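You operate a simulated robot arm through the tools that you are given. There is no shell and no other tool.

You run a simulated two-armed robot. Do the job below in one go: nothing can be reset, and whatever is moved stays where it is left.

JOB
Undo both thumb screws, open the cover and switch the brush link off.

The check looks at the end state, three seconds after you hand in, the way a careful person would. Anything else that was tipped, shoved, dropped, spilled or broken makes it a failure. Lids that push on must go on centred and level and be pressed home; caps that screw on are set level and turned clockwise until they are tight.

ROBOT AND FRAMES
Two 7-joint arms with three-finger grippers on one trunk that stands fixed in place. Base frame: the origin is at the foot of the trunk, x ahead of it, y to its left, z up; the work surface is at about z = 720. Units: mm, degrees, N and s.
The left shoulder is at [70, 146, 1263], the right one opposite. With the tool pointing down near the work surface each hand reaches from about 100 to 620 mm from the base axis, measured 20 degrees to its own side. Payload 2.2 kg a hand.
Tool frame (each hand has its own): the origin (TCP) lies between the finger pads and is the grasp point; the fingertips stand 28 mm ahead of it; z points along the fingers, y is the line along which they close. The gripper opens to 102 mm; its body begins 71 mm behind the TCP.
Orientation is that of the tool frame in the base frame, as a unit quaternion [w, x, y, z]. With the fingers straight down and closing along the base's y, the tool's x points along the base's -x, its y along +y and its z along -z.

CONTROLS
- The arms move only by the tool move_arm. It takes "left_series", "right_series" or both (then of equal length, played together; a hand with none holds still); each is a list of rows, each a list of 3 entries, a list of its own where there are three numbers: the gripper command, from -1 (fully open) to 1 (shut), values between in proportion, then the shift along the base's x, y, z in cm, then the turn, a rotation vector about the base's x, y, z in degrees. In form: [[hand, [tx, ty, tz], [ax, ay, az]], ...]. A call has 1 to 20 rows; each row shifts and turns the commanded pose from where the row before left it. Each row takes 0.2 s and may step no farther than 50 mm and 8.6 degrees from the row before; otherwise, or with a gripper value out of range, the whole call is refused. A pose out of reach is approached as far as the arm can. The call stops where the force on the tool passes 40 N (or 10 N more than at its start, if that is more) or the arm is blocked; 0.2 s more then pass. The fingers move at their own pace (about 203.5 mm/s each) and stop on an object; they squeeze with about 31 N. The grip force told is the motor's: it shows also when the fingers shut on nothing. Time passes only in rows, and 0.2 s behind the last, so rows that do not move let the fingers close. It gives the time, the measured TCP pose, the force on the tool (base axes), the opening and the grip force at its end, in the units of the frame above (readings bear some noise), with the torque about the TCP (base axes, N m) and any sound that the robot's microphone picked up.
- Cameras (640 x 400 px; columns grow to the right, rows downward): "scene" is now at [118.9, -49.2, 1483.2]; the picture's right is [-0.59, -0.81, 0.00], its down [-0.53, 0.39, -0.75] and it looks along [0.61, -0.44, -0.66] (base axes); focal length 276 px, centre (320, 200). "left" rides on the left gripper at [72, 38, -86] in its tool frame; the picture's right is [-0.46, 0.89, 0.00], its down [-0.60, -0.32, -0.73] and it looks along [-0.65, -0.34, 0.68] (tool axes); focal length 256 px, centre (320, 200). "right" rides on the right gripper at [69, 44, -86] in its tool frame; the picture's right is [-0.53, 0.85, 0.00], its down [-0.58, -0.36, -0.73] and it looks along [-0.62, -0.39, 0.68] (tool axes); focal length 256 px, centre (320, 200). There is no depth. A picture from a camera that has moved, and an enlarged one, comes with that camera's place and axes in the base frame and with its lens.
- camera(camera): a new picture of that camera. No time passes.
- lift_body(by): slides the trunk up (or, below 0, down) by that many mm; the arms and the scene camera ride with it, the base frame stays. It gives what a move gives, with no picture.
- aim_head(pan, tilt): turns the head with the scene camera to pan (to the left, within 86 degrees either way) and tilt (down, from -29 to 69), counted from straight ahead of the robot. It gives what a move gives.
- zoom(camera, box): a new picture of the part [left, top, right, bottom] of that camera's present view, enlarged. No time passes.
- job_done(): hands the job in; it is judged then, once.

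Nothing tells you positions but the pictures and the camera data. Unless the task says otherwise, let go and move clear before handing in.

The tools are called after ">>>" as name(argument=value, ...) on one line, values as JSON. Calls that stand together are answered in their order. move_arm: Moves the arms, as the interface text tells. Its arguments: {"type":"object","properties":{"left_series":{"type":"array"},"right_series":{"type":"array"}},"required":[]} The other tools are called the same way: lift_body (by) moves the trunk up or down; aim_head (pan, tilt) turns the head that bears the scene camera; camera (camera) takes a picture; zoom (camera, box) takes an enlarged picture of a part of a camera's view; job_done () hands the job in.

At the start:

```text
t: 0.0
left_ee_pos: [281.7, -49.8, 1309.2]
left_ee_rot: [0.0, -0.001, 1.0, -0.001]
left_wrist_force: [0.2, 0.2, -0.2]
left_wrist_torque: [-0.01, 0.01, -0.03]
left_opening: 101.8
left_grip_force: 0.2
right_ee_pos: [276.8, -410.2, 1228.8]
right_ee_rot: [0.0, -0.001, 1.0, 0.0]
right_wrist_force: [-0.2, 0.3, 0.9]
right_wrist_torque: [0.02, -0.01, -0.01]
right_opening: 102.3
right_grip_force: 0.0
trunk travel left (down, up): [-800.0, 140.0]
head pan, tilt (commanded): [-35.9, 41.2]
```

scene: 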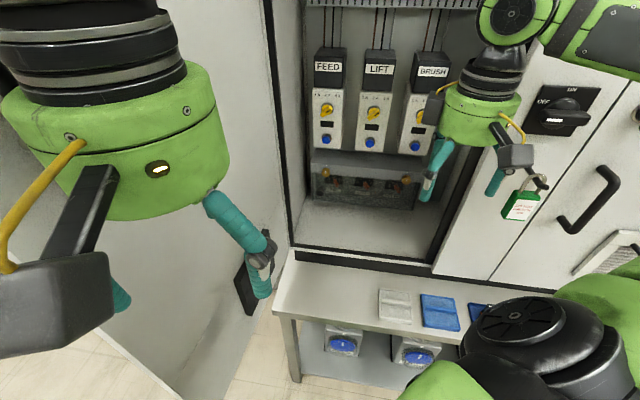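
right: 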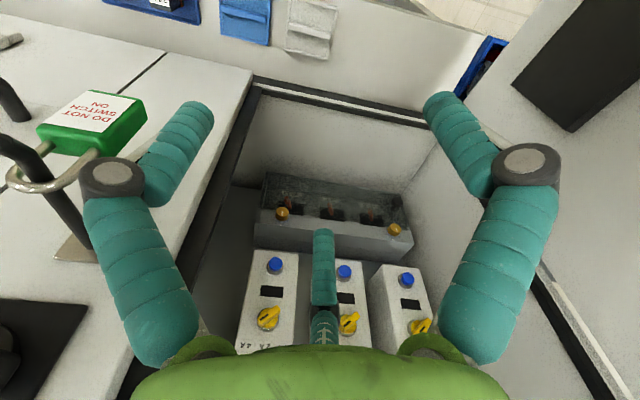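
left: 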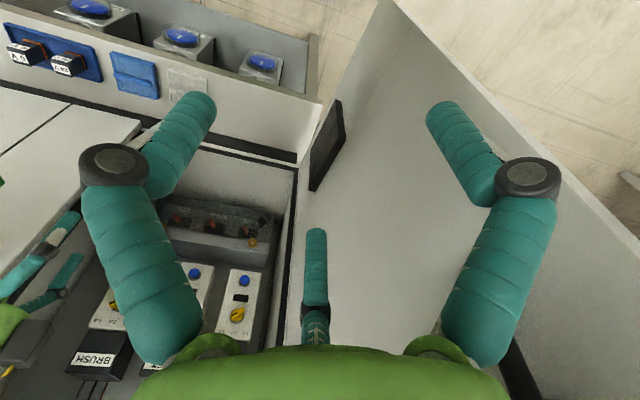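

I see an open electrical cabinet with FEED, LIFT and BRUSH units. Below them is a clear-covered box with two brass thumb screws and, it seems, three links inside. I'll take closer looks before moving anything.

>>> zoom(camera="scene", box=[290, 140, 450, 240])

>>> zoom(camera="right", box=[230, 160, 430, 285])

>>> zoom(camera="scene", box=[290, 0, 610, 200])

```text
4.00 times, centred on (370, 190) of scene
camera zoom: at [118.9, -49.2, 1483.2], right [-0.59, -0.81, 0.0], down [-0.53, 0.39, -0.75], along [0.61, -0.44, -0.66], focal length 1104 px, centre (120, 240)
```

zoom: 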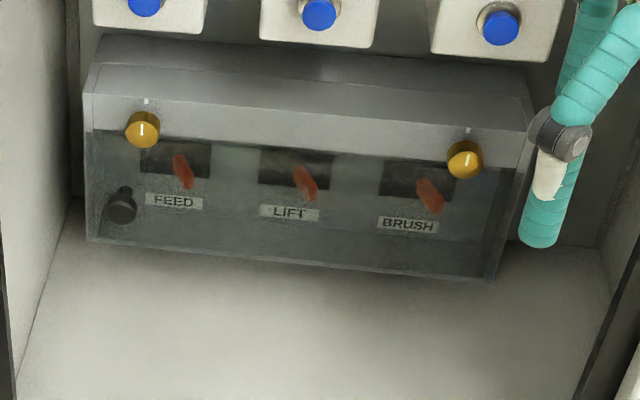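

```text
3.20 times, centred on (330, 222) of right
camera zoom: at [207.8, -366.7, 1315.8], right [0.53, 0.85, 0.0], down [0.58, -0.36, 0.73], along [0.62, -0.39, -0.68], focal length 819 px, centre (288, 128)
```

zoom: 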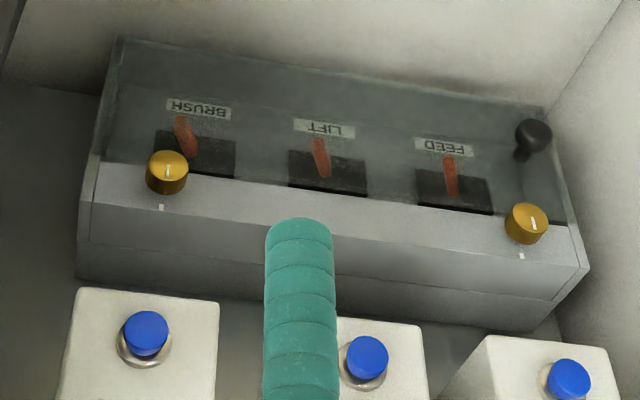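

```text
2.00 times, centred on (450, 100) of scene
camera zoom: at [118.9, -49.2, 1483.2], right [-0.59, -0.81, 0.0], down [-0.53, 0.39, -0.75], along [0.61, -0.44, -0.66], focal length 552 px, centre (60, 400)
```

zoom: 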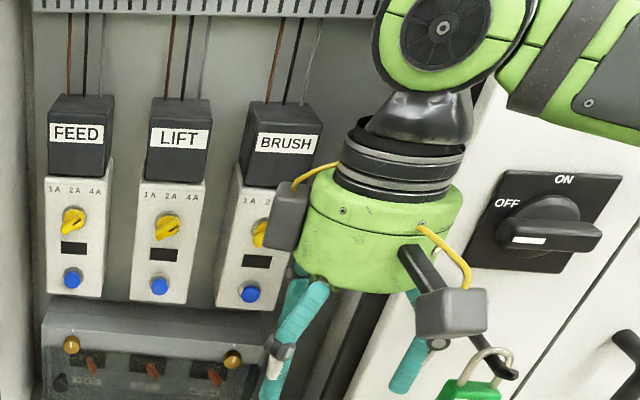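

Triangulating from both cameras puts the FEED screw near [666,-466,990], the BRUSH screw near [495,-633,993] and the black knob near [667,-447,923], so the panel faces the robot at about 45°. I'll zoom in further to understand the cover, its hinge and the levers.

>>> zoom(camera="scene", box=[308, 160, 372, 200])

>>> zoom(camera="scene", box=[370, 165, 434, 205])

>>> zoom(camera="right", box=[250, 170, 330, 220])

>>> zoom(camera="right", box=[350, 190, 430, 240])

>>> zoom(camera="left", box=[140, 170, 300, 270])

```text
10.00 times, centred on (340, 180) of scene
camera zoom: at [118.9, -49.2, 1483.2], right [-0.59, -0.81, 0.0], down [-0.53, 0.39, -0.75], along [0.61, -0.44, -0.66], focal length 2761 px, centre (120, 400)
```

zoom: 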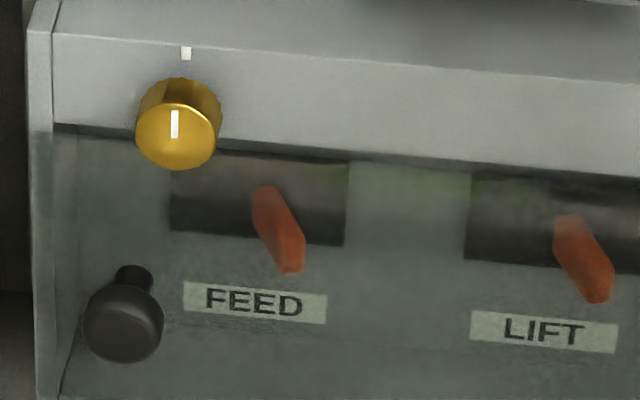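

```text
10.00 times, centred on (402, 185) of scene
camera zoom: at [118.9, -49.2, 1483.2], right [-0.59, -0.81, 0.0], down [-0.53, 0.39, -0.75], along [0.61, -0.44, -0.66], focal length 2761 px, centre (-500, 350)
```

zoom: 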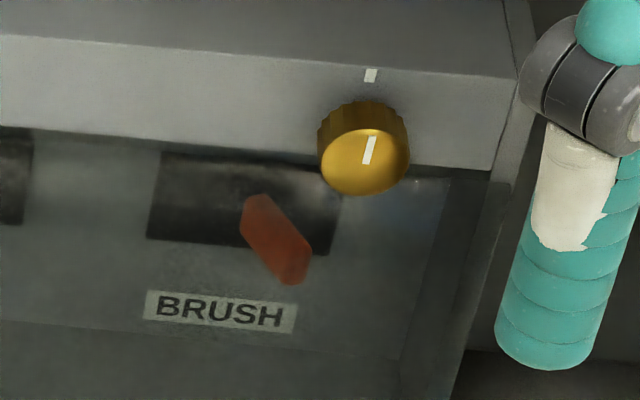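

```text
8.00 times, centred on (290, 195) of right
camera zoom: at [207.8, -366.7, 1315.8], right [0.53, 0.85, 0.0], down [0.58, -0.36, 0.73], along [0.62, -0.39, -0.68], focal length 2048 px, centre (560, 240)
```

zoom: 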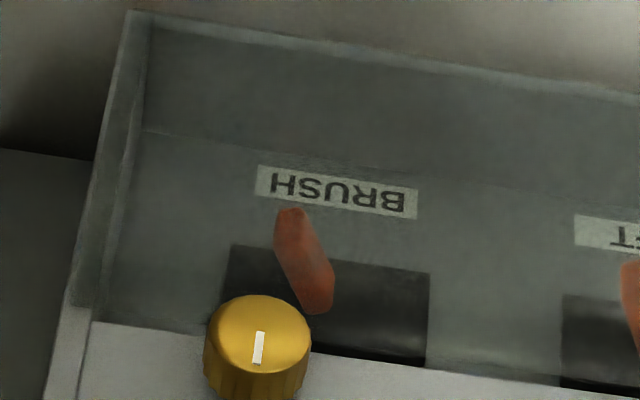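

```text
8.00 times, centred on (390, 215) of right
camera zoom: at [207.8, -366.7, 1315.8], right [0.53, 0.85, 0.0], down [0.58, -0.36, 0.73], along [0.62, -0.39, -0.68], focal length 2048 px, centre (-240, 80)
```

zoom: 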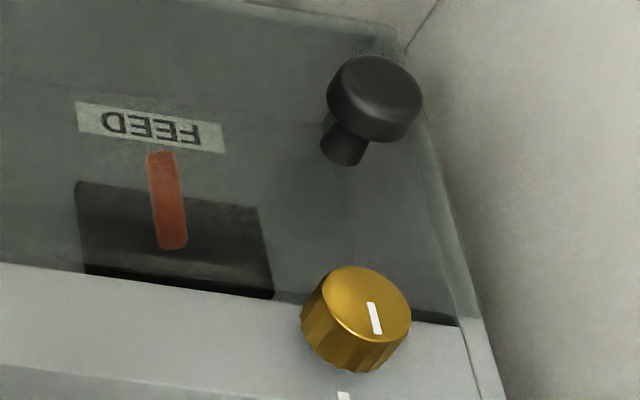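

```text
4.00 times, centred on (220, 220) of left
camera zoom: at [208.7, -13.3, 1394.4], right [0.46, 0.89, 0.0], down [0.6, -0.31, 0.73], along [0.65, -0.34, -0.68], focal length 1024 px, centre (720, 120)
```

zoom: 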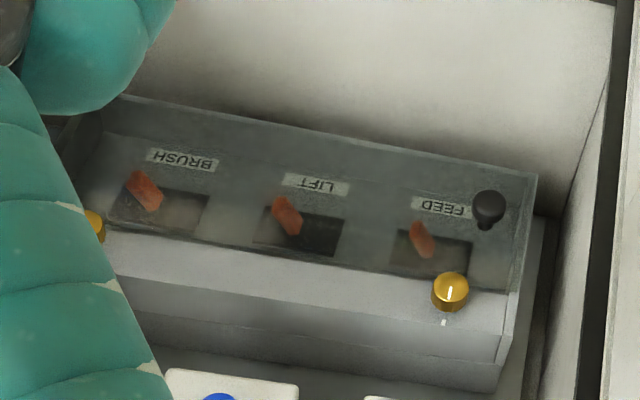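

The cover has a grey top band carrying the two index-marked screws, and a black knob at its lower left. The box sits deep inside the cabinet, so clearances matter. I'll look at the gripper body, the surroundings and the cabinet opening next.

>>> zoom(camera="scene", box=[410, 40, 570, 240])

>>> aim_head(pan=-45, tilt=30)

>>> camera(camera="scene")

```text
2.00 times, centred on (490, 140) of scene
camera zoom: at [118.9, -49.2, 1483.2], right [-0.59, -0.81, 0.0], down [-0.53, 0.39, -0.75], along [0.61, -0.44, -0.66], focal length 552 px, centre (-20, 320)
```

zoom: 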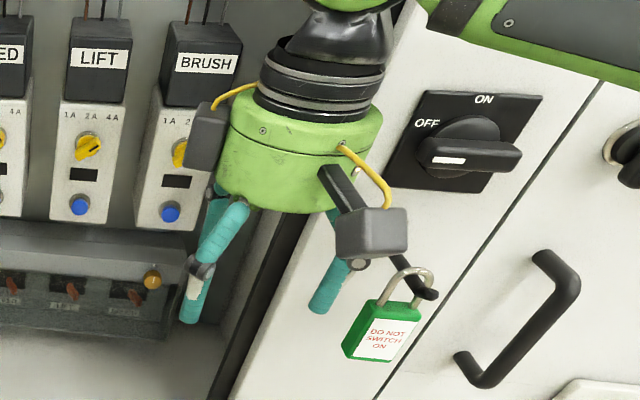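

```text
t: 0.7
left_ee_pos: [282.7, -49.7, 1309.3]
left_ee_rot: [0.001, -0.001, 1.0, -0.001]
left_wrist_force: [0.2, 0.5, 0.1]
left_wrist_torque: [0.02, 0.03, 0.0]
left_opening: 101.8
left_grip_force: 0.1
right_ee_pos: [276.1, -409.6, 1228.4]
right_ee_rot: [0.0, 0.0, 1.0, 0.0]
right_wrist_force: [-0.1, -0.1, -0.6]
right_wrist_torque: [0.01, -0.01, -0.02]
right_opening: 102.0
right_grip_force: 0.0
trunk travel left (down, up): [-800.0, 140.0]
head pan, tilt (commanded): [-45.0, 30.0]
```

```text
taken
camera scene: at [114.7, -63.7, 1500.3], right [-0.71, -0.71, 0.0], down [-0.35, 0.35, -0.87], along [0.61, -0.61, -0.5], focal length 276 px, centre (320, 200)
```

scene: 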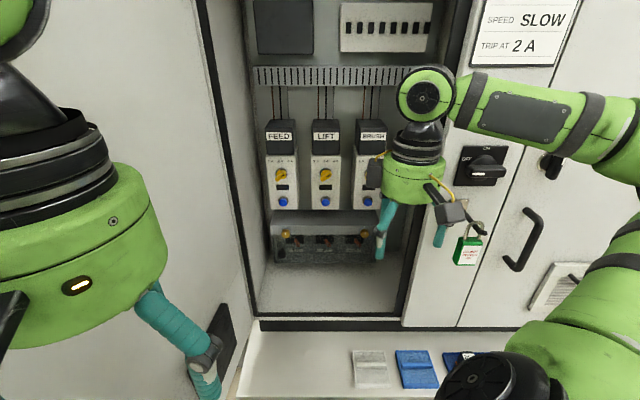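

The view is now square to the cabinet. I'll zoom in to measure the opening and the box.

>>> zoom(camera="scene", box=[240, 190, 400, 290])

>>> zoom(camera="scene", box=[190, 180, 510, 380])

>>> zoom(camera="scene", box=[180, 0, 500, 200])

```text
4.00 times, centred on (320, 240) of scene
camera zoom: at [114.7, -63.7, 1500.3], right [-0.71, -0.71, 0.0], down [-0.35, 0.35, -0.87], along [0.61, -0.61, -0.5], focal length 1104 px, centre (320, 40)
```

zoom: 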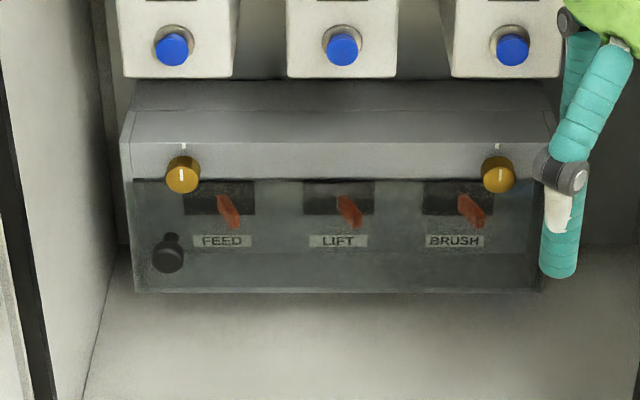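

```text
2.00 times, centred on (350, 280) of scene
camera zoom: at [114.7, -63.7, 1500.3], right [-0.71, -0.71, 0.0], down [-0.35, 0.35, -0.87], along [0.61, -0.61, -0.5], focal length 552 px, centre (260, 40)
```

zoom: 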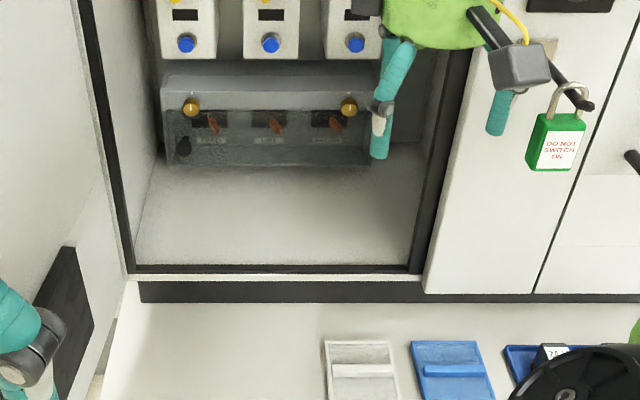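

```text
2.00 times, centred on (340, 100) of scene
camera zoom: at [114.7, -63.7, 1500.3], right [-0.71, -0.71, 0.0], down [-0.35, 0.35, -0.87], along [0.61, -0.61, -0.5], focal length 552 px, centre (280, 400)
```

zoom: 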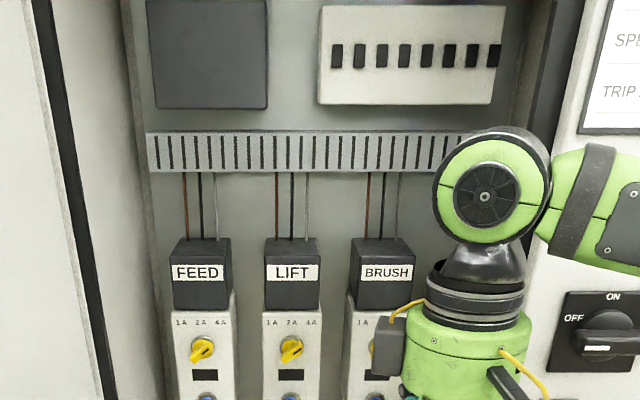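

The opening runs from about u = -215 to +180 mm in panel coordinates and is roughly 250 mm deep. The box front is near 815 mm deep and the modules hang above it. Before moving either arm I want to see the open door and the left arm's surroundings.

>>> aim_head(pan=10, tilt=30)

>>> camera(camera="scene")

>>> aim_head(pan=-20, tilt=55)

>>> camera(camera="scene")

```text
t: 2.0
left_ee_pos: [282.0, -50.5, 1308.1]
left_ee_rot: [0.001, -0.001, 1.0, 0.0]
left_wrist_force: [0.3, -0.9, -0.5]
left_wrist_torque: [-0.01, 0.0, -0.01]
left_opening: 102.0
left_grip_force: 0.0
right_ee_pos: [276.8, -410.0, 1229.1]
right_ee_rot: [0.0, -0.001, 1.0, 0.0]
right_wrist_force: [-0.9, 0.3, 0.0]
right_wrist_torque: [0.0, 0.01, 0.0]
right_opening: 102.3
right_grip_force: 0.0
trunk travel left (down, up): [-800.0, 140.0]
head pan, tilt (commanded): [10.0, 30.0]
```

```text
taken
camera scene: at [139.8, 15.9, 1500.3], right [0.17, -0.98, 0.0], down [-0.49, -0.09, -0.87], along [0.85, 0.15, -0.5], focal length 276 px, centre (320, 200)
```

scene: 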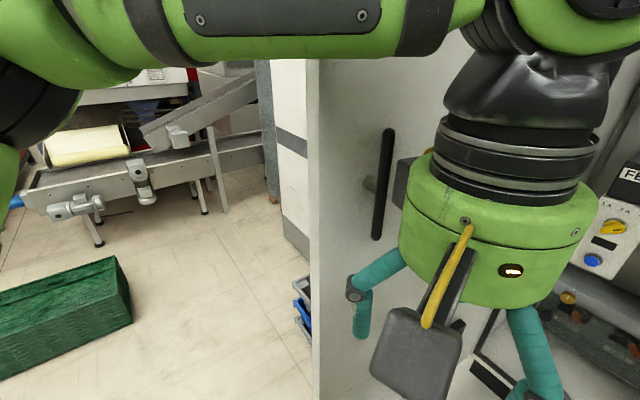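

```text
t: 2.9
left_ee_pos: [282.3, -50.2, 1309.8]
left_ee_rot: [0.0, -0.001, 1.0, -0.001]
left_wrist_force: [-0.7, 0.7, 0.7]
left_wrist_torque: [0.03, -0.01, 0.0]
left_opening: 102.0
left_grip_force: 0.1
right_ee_pos: [277.6, -409.8, 1228.6]
right_ee_rot: [0.0, -0.001, 1.0, 0.0]
right_wrist_force: [0.5, -0.2, 0.2]
right_wrist_torque: [-0.05, -0.03, -0.03]
right_opening: 102.1
right_grip_force: 0.0
trunk travel left (down, up): [-800.0, 140.0]
head pan, tilt (commanded): [-20.0, 55.0]
```

```text
taken
camera scene: at [118.5, -24.3, 1464.4], right [-0.34, -0.94, 0.0], down [-0.77, 0.28, -0.57], along [0.54, -0.2, -0.82], focal length 276 px, centre (320, 200)
```

scene: 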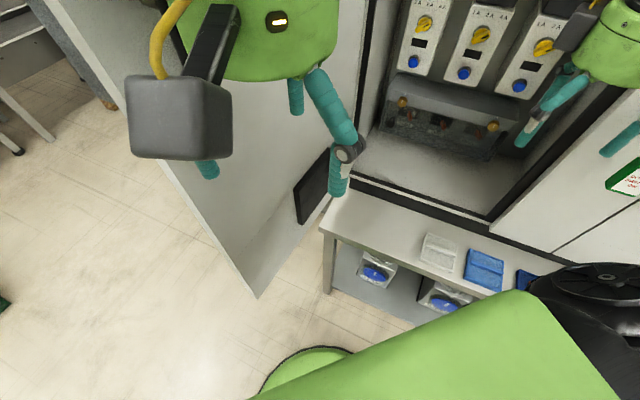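

The open door's free edge is near [331, 44] and the left hand is clear of it. Before lowering the trunk or turning the right hand, I'll check how close the right elbow and forearm are to the cabinet front.

>>> aim_head(pan=-75, tilt=35)

>>> camera(camera="scene")

>>> aim_head(pan=-60, tilt=10)

>>> camera(camera="scene")

```text
t: 4.2
left_ee_pos: [282.0, -51.6, 1308.9]
left_ee_rot: [0.0, -0.001, 1.0, 0.0]
left_wrist_force: [-0.4, 0.5, -1.0]
left_wrist_torque: [-0.02, 0.0, -0.01]
left_opening: 101.9
left_grip_force: 0.0
right_ee_pos: [275.4, -411.1, 1228.7]
right_ee_rot: [0.0, -0.001, 1.0, 0.0]
right_wrist_force: [-0.2, 0.3, -0.3]
right_wrist_torque: [-0.01, 0.04, 0.02]
right_opening: 101.8
right_grip_force: 0.0
trunk travel left (down, up): [-800.0, 140.0]
head pan, tilt (commanded): [-75.0, 35.0]
```

```text
taken
camera scene: at [73.6, -84.8, 1492.5], right [-0.97, -0.26, 0.0], down [-0.15, 0.55, -0.82], along [0.21, -0.79, -0.57], focal length 276 px, centre (320, 200)
```

scene: 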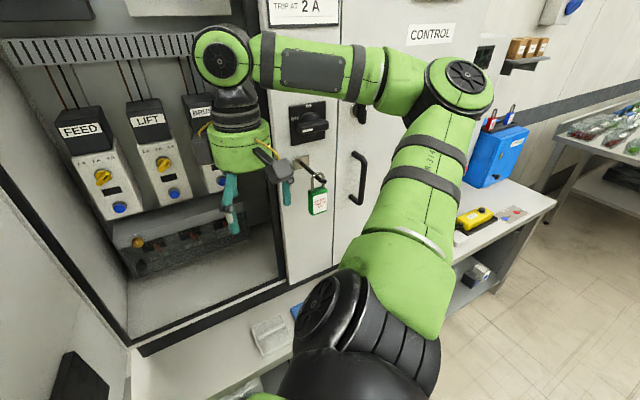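

```text
t: 5.0
left_ee_pos: [282.6, -50.3, 1309.0]
left_ee_rot: [0.001, -0.001, 1.0, -0.001]
left_wrist_force: [0.3, -0.1, -0.8]
left_wrist_torque: [-0.01, -0.04, 0.01]
left_opening: 102.0
left_grip_force: 0.0
right_ee_pos: [276.2, -411.5, 1230.3]
right_ee_rot: [0.0, -0.001, 1.0, 0.0]
right_wrist_force: [0.5, -0.1, -0.2]
right_wrist_torque: [-0.03, 0.02, 0.0]
right_opening: 102.1
right_grip_force: 0.0
trunk travel left (down, up): [-800.0, 140.0]
head pan, tilt (commanded): [-60.0, 10.0]
```

```text
taken
camera scene: at [97.1, -80.3, 1532.6], right [-0.87, -0.5, 0.0], down [-0.09, 0.15, -0.98], along [0.49, -0.85, -0.17], focal length 276 px, centre (320, 200)
```

scene: 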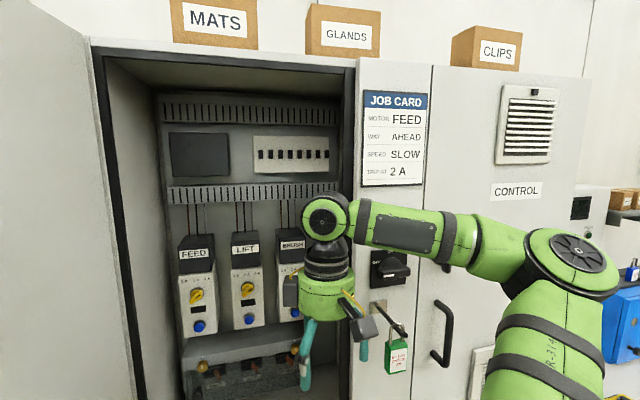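

The right forearm is well clear of the cabinet front, with the padlock hanging at about [201,-538,1130–1230]. I'll bring the right hand in front of the opening and start pitching it towards horizontal, then check.

>>> move_arm(right_series=[[-1, [3.5, 0, 0], [0, 0, 0]], [-1, [3.5, 0, 0], [0, 0, 0]], [-1, [3.5, 0, 0], [0, 0, 0]], [-1, [0.7, -0.7, -0.5], [-5.6, -5.6, 0]], [-1, [0.7, -0.7, -0.5], [-5.6, -5.6, 0]], [-1, [0.7, -0.7, -0.5], [-5.6, -5.6, 0]], [-1, [0.7, -0.7, -0.5], [-5.6, -5.6, 0]], [-1, [0.7, -0.7, -0.5], [-5.6, -5.6, 0]]])

>>> aim_head(pan=-50, tilt=30)

>>> camera(camera="scene")

>>> camera(camera="right")

```text
t: 6.8
left_ee_pos: [282.9, -50.9, 1309.8]
left_ee_rot: [0.001, 0.0, 1.0, 0.0]
left_wrist_force: [-0.1, 0.5, 0.0]
left_wrist_torque: [0.01, -0.01, -0.02]
left_opening: 102.0
left_grip_force: 0.0
right_ee_pos: [415.3, -446.4, 1203.2]
right_ee_rot: [0.241, -0.001, 0.94, -0.24]
right_wrist_force: [0.2, 0.8, 0.1]
right_wrist_torque: [0.0, 0.02, 0.01]
right_opening: 102.0
right_grip_force: 0.0
trunk travel left (down, up): [-800.0, 140.0]
head pan, tilt (commanded): [-60.0, 10.0]
```

```text
t: 7.7
left_ee_pos: [281.8, -51.3, 1309.3]
left_ee_rot: [0.0, -0.001, 1.0, -0.001]
left_wrist_force: [0.6, 0.3, 0.9]
left_wrist_torque: [0.0, 0.0, 0.01]
left_opening: 102.2
left_grip_force: 0.0
right_ee_pos: [417.0, -445.6, 1202.5]
right_ee_rot: [0.239, -0.001, 0.941, -0.239]
right_wrist_force: [-0.1, 0.3, 0.1]
right_wrist_torque: [-0.01, 0.04, 0.0]
right_opening: 102.0
right_grip_force: 0.2
trunk travel left (down, up): [-800.0, 140.0]
head pan, tilt (commanded): [-50.0, 30.0]
```

```text
taken
camera scene: at [108.9, -68.9, 1500.4], right [-0.77, -0.64, 0.0], down [-0.32, 0.38, -0.87], along [0.56, -0.66, -0.5], focal length 276 px, centre (320, 200)
```

scene: 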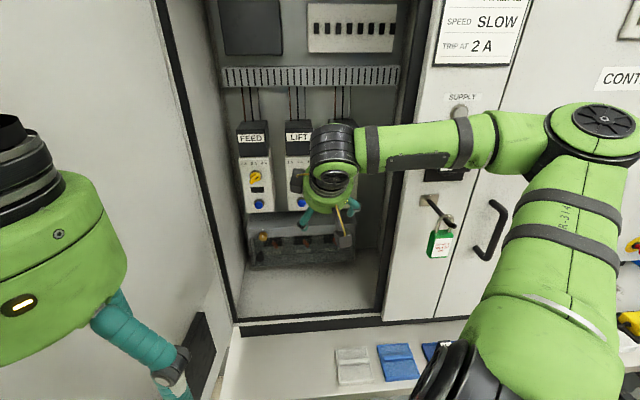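

```text
taken
camera right: at [321.3, -376.2, 1219.8], right [0.57, 0.81, -0.14], down [0.14, 0.07, 0.99], along [0.81, -0.58, -0.07], focal length 256 px, centre (320, 200)
```

right: 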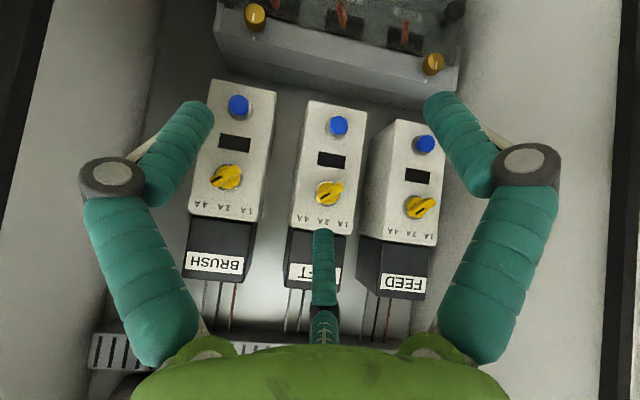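

The hand is pitched about 40° with everything clear. I'll continue to horizontal while moving slightly deeper.

>>> move_arm(right_series=[[-1, [0.6, -0.6, -0.8], [-5.94, -5.94, 0]], [-1, [0.6, -0.6, -0.8], [-5.94, -5.94, 0]], [-1, [0.6, -0.6, -0.8], [-5.94, -5.94, 0]], [-1, [0.6, -0.6, -0.8], [-5.94, -5.94, 0]], [-1, [0.6, -0.6, -0.8], [-5.94, -5.94, 0]], [-1, [0.6, -0.6, -0.8], [-5.94, -5.94, 0]]])

>>> camera(camera="scene")

>>> camera(camera="right")

```text
t: 9.1
left_ee_pos: [284.1, -51.7, 1308.7]
left_ee_rot: [0.0, -0.001, 1.0, -0.001]
left_wrist_force: [0.3, -0.3, -0.4]
left_wrist_torque: [-0.01, 0.02, -0.06]
left_opening: 101.8
left_grip_force: 0.1
right_ee_pos: [453.3, -483.9, 1155.2]
right_ee_rot: [0.5, -0.001, 0.707, -0.501]
right_wrist_force: [0.4, 0.7, -0.5]
right_wrist_torque: [0.0, 0.02, -0.01]
right_opening: 102.1
right_grip_force: 0.0
trunk travel left (down, up): [-800.0, 140.0]
head pan, tilt (commanded): [-50.0, 30.0]
```

```text
taken
camera scene: at [109.4, -69.9, 1500.3], right [-0.77, -0.64, 0.0], down [-0.32, 0.38, -0.87], along [0.56, -0.66, -0.5], focal length 276 px, centre (320, 200)
```

scene: 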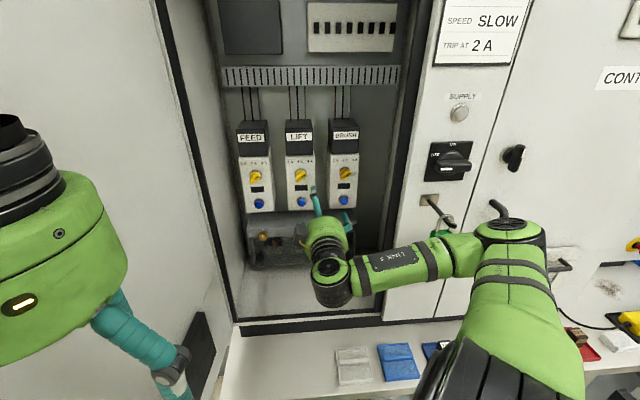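

```text
taken
camera right: at [380.2, -434.5, 1076.3], right [0.69, 0.69, -0.22], down [-0.41, 0.62, 0.66], along [0.6, -0.37, 0.71], focal length 256 px, centre (320, 200)
```

right: 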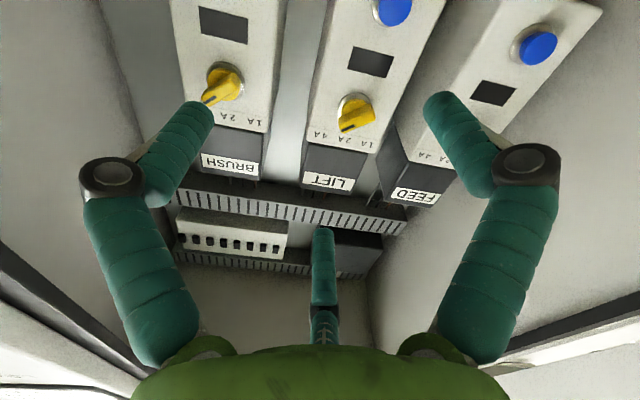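

The tool is horizontal and square to the panel. The elbow is only a few centimetres from the padlock, so I'll back the hand out a little, lower the trunk so the forearm passes below the padlock, and check again.

>>> move_arm(right_series=[[-1, [-2.0, 2.0, 0], [0, 0, 0]], [-1, [-2.0, 2.0, 0], [0, 0, 0]], [-1, [-1.6, 1.6, 0], [0, 0, 0]]])

>>> camera(camera="scene")

```text
t: 9.9
left_ee_pos: [283.0, -50.1, 1308.4]
left_ee_rot: [0.0, -0.001, 1.0, -0.001]
left_wrist_force: [0.6, 0.0, 0.1]
left_wrist_torque: [-0.02, 0.0, -0.01]
left_opening: 102.1
left_grip_force: 0.1
right_ee_pos: [413.3, -430.8, 1144.6]
right_ee_rot: [0.499, -0.001, 0.707, -0.501]
right_wrist_force: [0.3, -0.5, 0.6]
right_wrist_torque: [0.01, -0.02, -0.02]
right_opening: 102.0
right_grip_force: 0.1
right hand out of reach, approached as far as the arm can: row 2, 3
trunk travel left (down, up): [-800.0, 140.0]
head pan, tilt (commanded): [-50.0, 30.0]
```

```text
taken
camera scene: at [109.5, -69.3, 1500.3], right [-0.77, -0.64, 0.0], down [-0.32, 0.38, -0.87], along [0.56, -0.66, -0.5], focal length 276 px, centre (320, 200)
```

scene: 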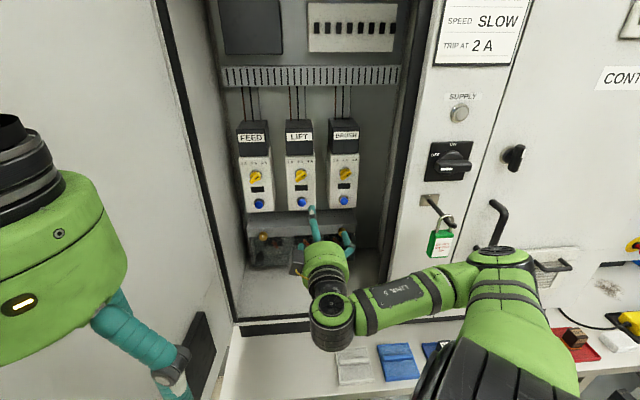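

The forearm is now visibly clear of and below the padlock. I'll lower the trunk in steps.

>>> lift_body(by=-100)

>>> camera(camera="scene")

```text
t: 11.2
left_ee_pos: [281.5, -50.6, 1209.9]
left_ee_rot: [0.001, -0.001, 1.0, -0.001]
left_wrist_force: [0.0, 0.3, 0.0]
left_wrist_torque: [0.01, 0.02, 0.04]
left_opening: 101.8
left_grip_force: 0.1
right_ee_pos: [413.0, -431.7, 1044.2]
right_ee_rot: [0.5, 0.0, 0.706, -0.501]
right_wrist_force: [-0.8, 0.6, 0.2]
right_wrist_torque: [0.02, -0.02, 0.02]
right_opening: 101.9
right_grip_force: 0.1
trunk travel left (down, up): [-700.0, 240.0]
head pan, tilt (commanded): [-50.0, 30.0]
```

```text
taken
camera scene: at [108.6, -68.9, 1400.4], right [-0.77, -0.64, 0.0], down [-0.32, 0.38, -0.87], along [0.56, -0.66, -0.5], focal length 276 px, centre (320, 200)
```

scene: 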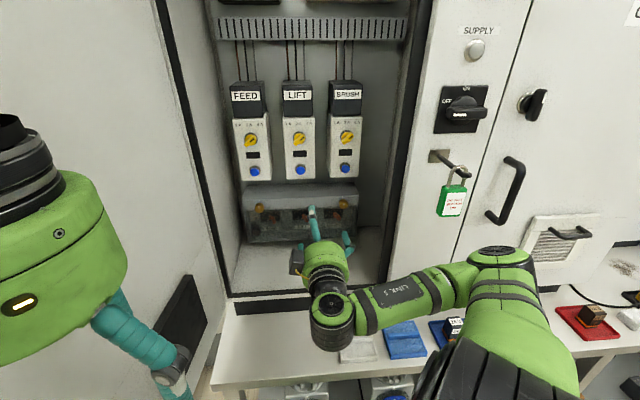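

Clear so far, so I'll lower it further.

>>> lift_body(by=-110)

>>> aim_head(pan=-45, tilt=25)

>>> camera(camera="scene")

>>> camera(camera="right")

```text
t: 12.6
left_ee_pos: [281.0, -50.2, 1099.5]
left_ee_rot: [0.001, -0.001, 1.0, -0.001]
left_wrist_force: [0.0, 0.5, -0.5]
left_wrist_torque: [0.04, 0.0, 0.0]
left_opening: 101.9
left_grip_force: 0.2
right_ee_pos: [413.9, -432.1, 934.3]
right_ee_rot: [0.5, -0.001, 0.707, -0.5]
right_wrist_force: [-0.1, -0.3, 0.0]
right_wrist_torque: [-0.02, -0.04, 0.02]
right_opening: 101.9
right_grip_force: 0.0
trunk travel left (down, up): [-590.0, 350.0]
head pan, tilt (commanded): [-50.0, 30.0]
```

```text
t: 13.3
left_ee_pos: [281.0, -50.7, 1098.5]
left_ee_rot: [0.001, -0.001, 1.0, 0.0]
left_wrist_force: [-0.3, 0.5, 0.6]
left_wrist_torque: [-0.03, 0.02, 0.0]
left_opening: 102.1
left_grip_force: 0.0
right_ee_pos: [413.5, -431.3, 935.5]
right_ee_rot: [0.499, -0.001, 0.707, -0.501]
right_wrist_force: [-0.7, 0.5, 0.3]
right_wrist_torque: [0.01, 0.01, 0.02]
right_opening: 102.0
right_grip_force: 0.0
trunk travel left (down, up): [-590.0, 350.0]
head pan, tilt (commanded): [-45.0, 25.0]
```

```text
taken
camera scene: at [115.8, -64.9, 1298.3], right [-0.71, -0.71, 0.0], down [-0.3, 0.3, -0.91], along [0.64, -0.64, -0.42], focal length 276 px, centre (320, 200)
```

scene: 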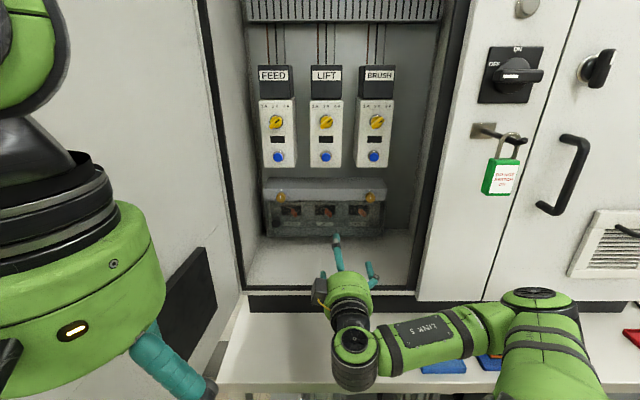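

```text
taken
camera right: at [340.5, -382.8, 855.6], right [0.69, 0.69, -0.22], down [-0.41, 0.62, 0.67], along [0.6, -0.37, 0.71], focal length 256 px, centre (320, 200)
```

right: 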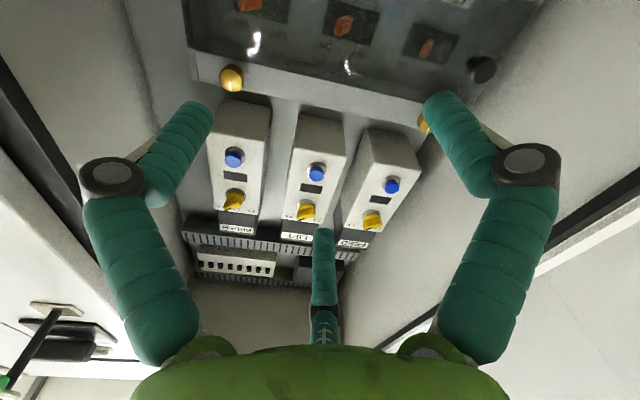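

The trunk is now at a good height and the scene camera sees the box unobstructed. I'll zoom in on the box again from both cameras.

>>> zoom(camera="scene", box=[245, 165, 405, 265])

>>> zoom(camera="scene", box=[345, 180, 409, 220])

>>> zoom(camera="scene", box=[255, 195, 319, 235])

>>> zoom(camera="right", box=[170, 0, 490, 110])

```text
4.00 times, centred on (325, 215) of scene
camera zoom: at [115.8, -64.9, 1298.3], right [-0.71, -0.71, 0.0], down [-0.3, 0.3, -0.91], along [0.64, -0.64, -0.42], focal length 1104 px, centre (300, 140)
```

zoom: 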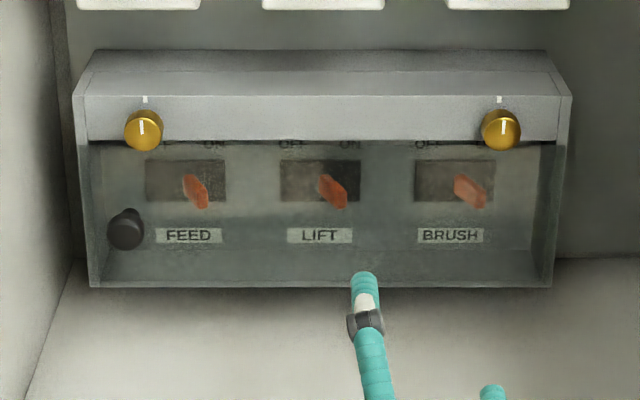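

```text
10.00 times, centred on (377, 200) of scene
camera zoom: at [115.8, -64.9, 1298.3], right [-0.71, -0.71, 0.0], down [-0.3, 0.3, -0.91], along [0.64, -0.64, -0.42], focal length 2761 px, centre (-250, 200)
```

zoom: 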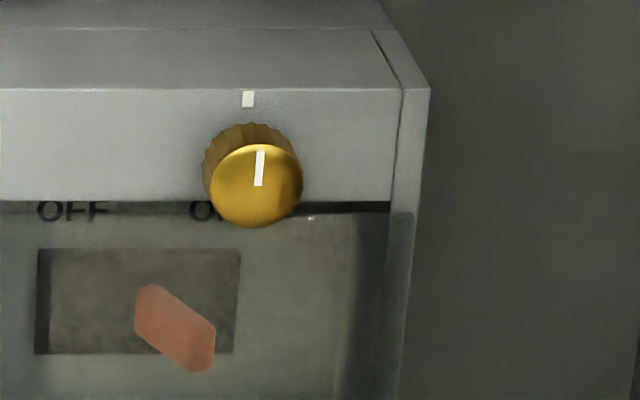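

```text
10.00 times, centred on (287, 215) of scene
camera zoom: at [115.8, -64.9, 1298.3], right [-0.71, -0.71, 0.0], down [-0.3, 0.3, -0.91], along [0.64, -0.64, -0.42], focal length 2761 px, centre (650, 50)
```

zoom: 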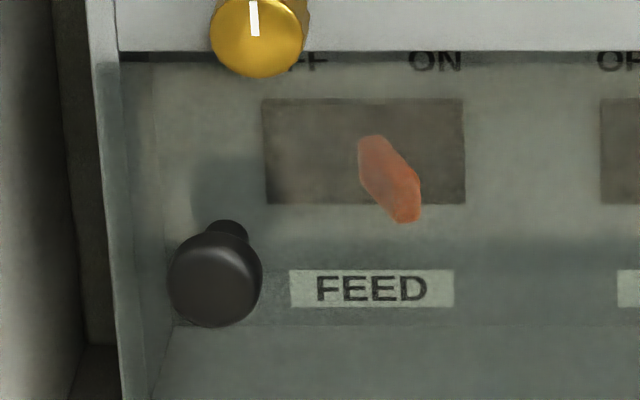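

```text
2.00 times, centred on (330, 55) of right
camera zoom: at [340.5, -382.8, 855.6], right [0.69, 0.69, -0.22], down [-0.41, 0.62, 0.67], along [0.6, -0.37, 0.71], focal length 512 px, centre (300, 490)
```

zoom: 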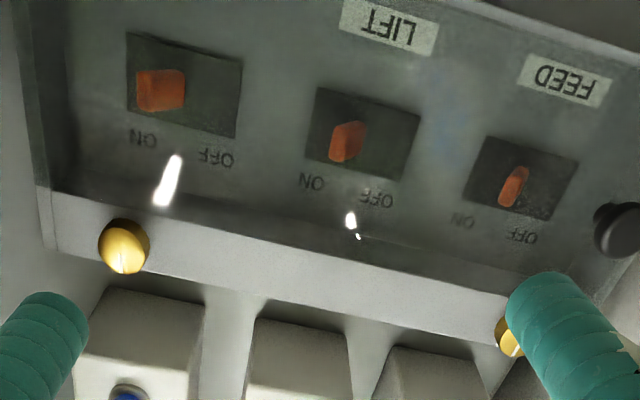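

The label reads OFF on the left and ON on the right, and all three levers lean right, so BRUSH must go to the left. I still need to find the hinge side, so I'll tilt the hand to bring the wrist camera onto the lower edge and sides of the box.

>>> move_arm(right_series=[[-1, [1.0, -1.0, 0.5], [5.6, 5.6, 0]], [-1, [1.0, -1.0, 0.5], [5.6, 5.6, 0]], [-1, [1.0, -1.0, 0.5], [5.6, 5.6, 0]], [-1, [0, 0, 0], [5.6, 5.6, 0]]])

>>> camera(camera="right")

>>> camera(camera="scene")

```text
t: 14.3
left_ee_pos: [283.4, -50.7, 1099.1]
left_ee_rot: [0.0, -0.001, 1.0, -0.001]
left_wrist_force: [-0.6, 0.5, 0.0]
left_wrist_torque: [0.03, -0.01, -0.02]
left_opening: 102.3
left_grip_force: 0.1
right_ee_pos: [443.8, -461.5, 948.7]
right_ee_rot: [0.345, -0.001, 0.873, -0.345]
right_wrist_force: [0.1, -0.4, -0.2]
right_wrist_torque: [-0.01, 0.01, 0.01]
right_opening: 102.0
right_grip_force: 0.0
trunk travel left (down, up): [-590.0, 350.0]
head pan, tilt (commanded): [-45.0, 25.0]
```

```text
taken
camera right: at [350.4, -392.4, 927.5], right [0.61, 0.77, -0.19], down [-0.09, 0.3, 0.95], along [0.79, -0.56, 0.25], focal length 256 px, centre (320, 200)
```

right: 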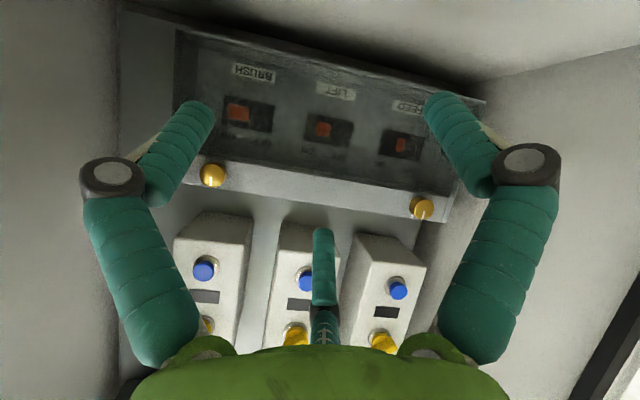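

```text
taken
camera scene: at [115.9, -64.8, 1298.3], right [-0.71, -0.71, 0.0], down [-0.3, 0.3, -0.91], along [0.64, -0.64, -0.42], focal length 276 px, centre (320, 200)
```

scene: 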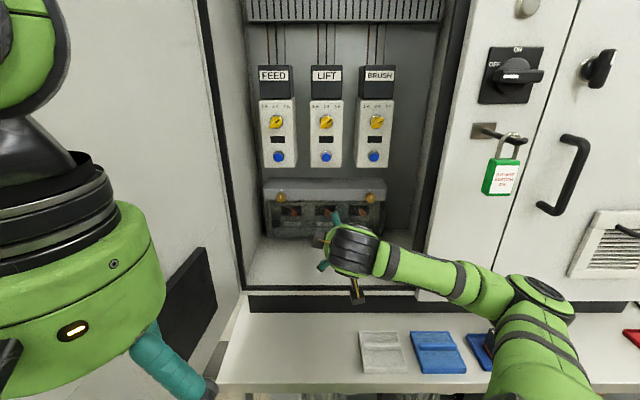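

>>> zoom(camera="right", box=[110, 0, 310, 125])

>>> zoom(camera="right", box=[300, 0, 500, 125])

>>> zoom(camera="right", box=[340, 90, 500, 230])

```text
3.20 times, centred on (210, 62) of right
camera zoom: at [350.4, -392.4, 927.5], right [0.61, 0.77, -0.19], down [-0.09, 0.3, 0.95], along [0.79, -0.56, 0.25], focal length 819 px, centre (672, 640)
```

zoom: 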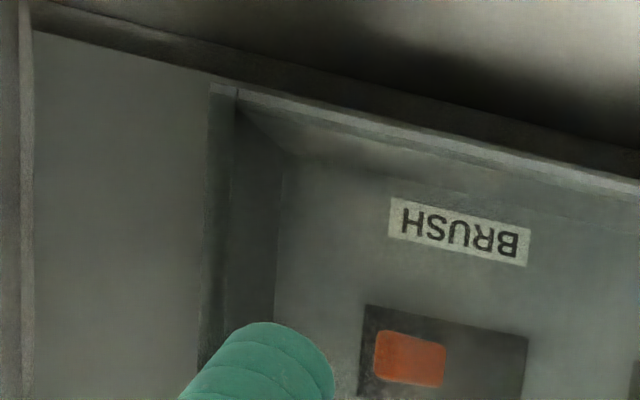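

```text
3.20 times, centred on (400, 62) of right
camera zoom: at [350.4, -392.4, 927.5], right [0.61, 0.77, -0.19], down [-0.09, 0.3, 0.95], along [0.79, -0.56, 0.25], focal length 819 px, centre (64, 640)
```

zoom: 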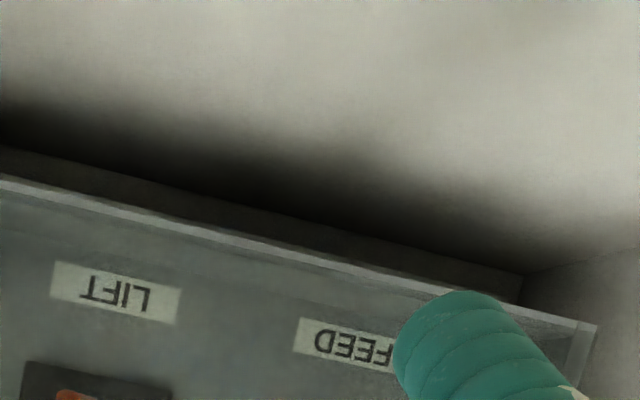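

```text
2.86 times, centred on (420, 160) of right
camera zoom: at [350.4, -392.4, 927.5], right [0.61, 0.77, -0.19], down [-0.09, 0.3, 0.95], along [0.79, -0.56, 0.25], focal length 731 px, centre (34, 314)
```

zoom: 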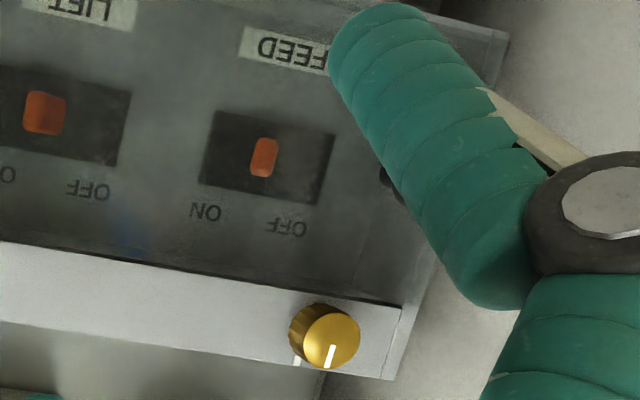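

There are no visible hinges at the bottom or sides, so the cover most likely swings up about its top edge. I'll start with the BRUSH screw at about u = 99.5, z = 990, head face near d = 799. First I level the hand in front of it, then roll it clockwise to gain turning range.

>>> move_arm(right_series=[[-1, [0.22, -3.3, 1.0], [-5.6, -5.6, 0]], [-1, [0.22, -3.3, 1.0], [-5.6, -5.6, 0]], [-1, [0.22, -3.3, 1.0], [-5.6, -5.6, 0]], [-1, [0.22, -3.3, 1.0], [-5.6, -5.6, 0]], [-0.2, [0, 0, 0], [5.9, -5.9, 0]], [-0.2, [0, 0, 0], [5.9, -5.9, 0]], [-0.2, [0, 0, 0], [5.9, -5.9, 0]], [-0.2, [0, 0, 0], [5.9, -5.9, 0]]])

>>> camera(camera="right")

>>> camera(camera="scene")

```text
t: 16.1
left_ee_pos: [282.1, -51.6, 1098.9]
left_ee_rot: [0.0, -0.001, 1.0, 0.0]
left_wrist_force: [1.0, -0.5, 0.2]
left_wrist_torque: [-0.01, -0.01, -0.02]
left_opening: 102.2
left_grip_force: 0.1
right_ee_pos: [453.0, -593.0, 989.9]
right_ee_rot: [0.622, 0.203, 0.677, -0.336]
right_wrist_force: [-0.6, 0.1, -0.2]
right_wrist_torque: [-0.01, 0.0, -0.02]
right_opening: 61.5
right_grip_force: 0.1
trunk travel left (down, up): [-590.0, 350.0]
head pan, tilt (commanded): [-45.0, 25.0]
```

```text
taken
camera right: at [412.8, -511.1, 914.3], right [0.66, 0.66, 0.35], down [-0.69, 0.35, 0.64], along [0.3, -0.66, 0.68], focal length 256 px, centre (320, 200)
```

right: 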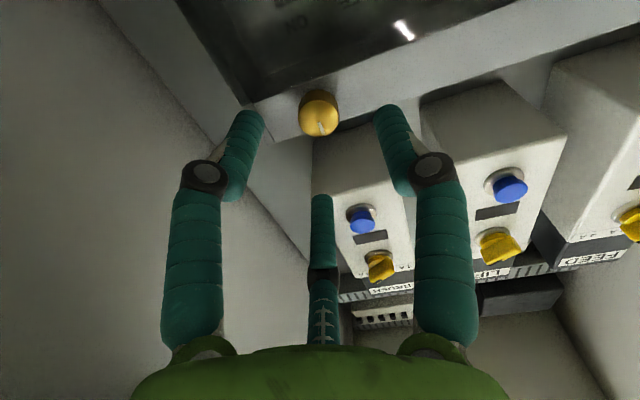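

```text
taken
camera scene: at [116.2, -64.6, 1298.3], right [-0.71, -0.71, 0.0], down [-0.3, 0.3, -0.91], along [0.64, -0.64, -0.42], focal length 276 px, centre (320, 200)
```

scene: 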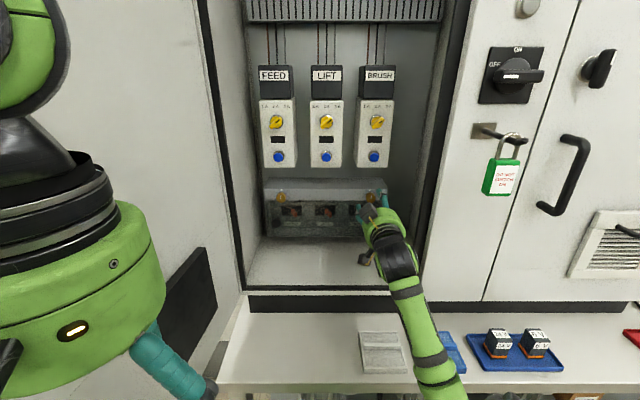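

The hand is in line with the BRUSH screw. I'll zoom in to check the alignment of the tool axis with the screw centre.

>>> zoom(camera="right", box=[280, 80, 360, 130])

>>> zoom(camera="scene", box=[335, 170, 415, 220])

```text
8.00 times, centred on (320, 105) of right
camera zoom: at [412.8, -511.1, 914.3], right [0.66, 0.66, 0.35], down [-0.69, 0.35, 0.64], along [0.3, -0.66, 0.68], focal length 2048 px, centre (320, 960)
```

zoom: 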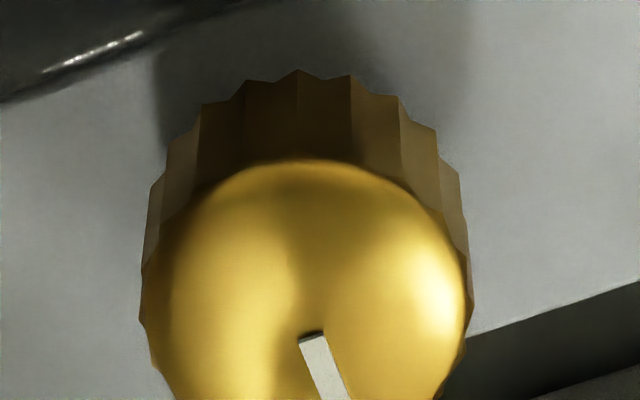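

```text
8.00 times, centred on (375, 195) of scene
camera zoom: at [116.2, -64.6, 1298.3], right [-0.71, -0.71, 0.0], down [-0.3, 0.3, -0.91], along [0.64, -0.64, -0.42], focal length 2209 px, centre (-120, 240)
```

zoom: 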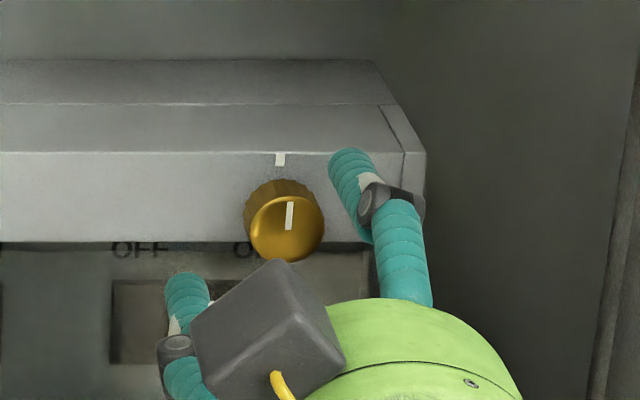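

The alignment is within about a millimetre. I'll roll further clockwise for turning range and move in until the fingertips surround the head.

>>> move_arm(right_series=[[-0.2, [0, 0, 0], [5.9, -5.9, 0]], [-0.2, [0, 0, 0], [5.9, -5.9, 0]], [-0.2, [0, 0, 0], [5.9, -5.9, 0]], [-0.2, [0, 0, 0], [5.9, -5.9, 0]], [-0.2, [0, 0, 0], [5.9, -5.9, 0]], [-0.2, [0, 0, 0], [5.9, -5.9, 0]], [-0.2, [0, 0, 0], [5.9, -5.9, 0]], [-0.2, [0, 0, 0], [5.9, -5.9, 0]]])

>>> camera(camera="right")

>>> camera(camera="scene")

```text
t: 17.9
left_ee_pos: [281.8, -49.9, 1099.3]
left_ee_rot: [0.0, 0.0, 1.0, -0.001]
left_wrist_force: [0.0, 1.1, -1.4]
left_wrist_torque: [-0.02, -0.02, 0.03]
left_opening: 102.2
left_grip_force: 0.1
right_ee_pos: [454.1, -593.4, 989.5]
right_ee_rot: [0.705, 0.542, 0.453, 0.063]
right_wrist_force: [-0.9, -0.7, -0.7]
right_wrist_torque: [-0.01, 0.0, -0.02]
right_opening: 61.2
right_grip_force: 0.1
trunk travel left (down, up): [-590.0, 350.0]
head pan, tilt (commanded): [-45.0, 25.0]
```

```text
taken
camera right: at [450.5, -474.1, 986.8], right [0.03, 0.03, 1.0], down [-1.0, 0.03, 0.03], along [-0.03, -1.0, 0.03], focal length 256 px, centre (320, 200)
```

right: 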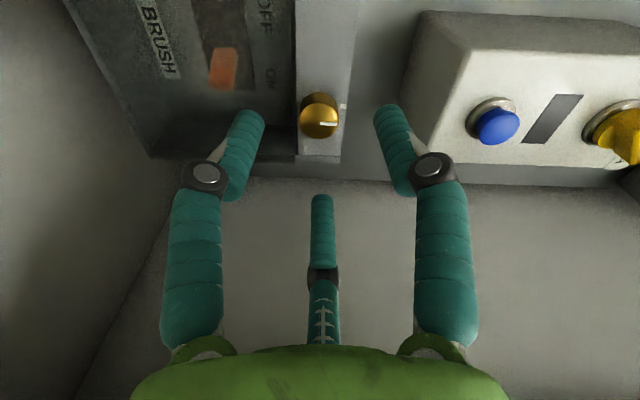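

```text
taken
camera scene: at [116.1, -64.7, 1298.3], right [-0.71, -0.71, 0.0], down [-0.3, 0.3, -0.91], along [0.64, -0.64, -0.42], focal length 276 px, centre (320, 200)
```

scene: 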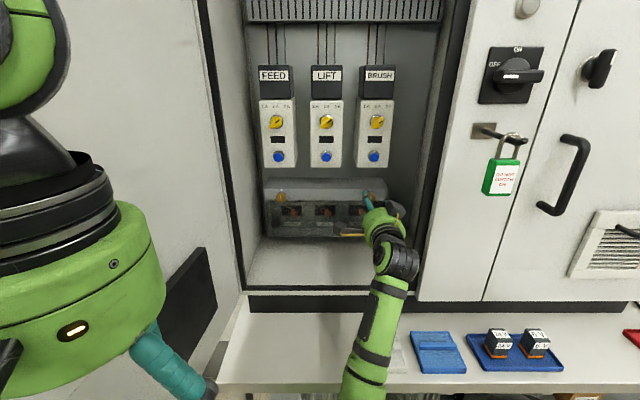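

>>> zoom(camera="right", box=[260, 70, 388, 170])

```text
4.00 times, centred on (324, 120) of right
camera zoom: at [450.5, -474.1, 986.8], right [0.03, 0.03, 1.0], down [-1.0, 0.03, 0.03], along [-0.03, -1.0, 0.03], focal length 1024 px, centre (304, 520)
```

zoom: 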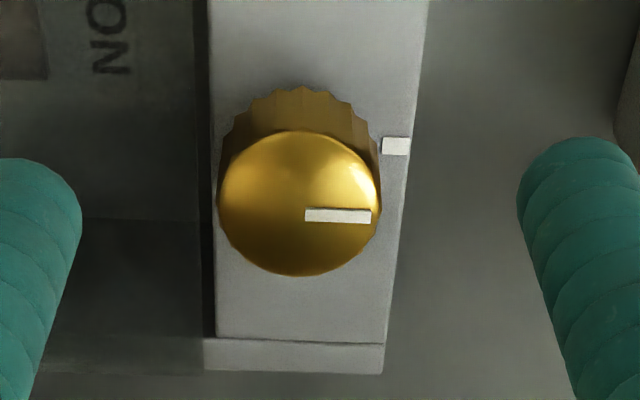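

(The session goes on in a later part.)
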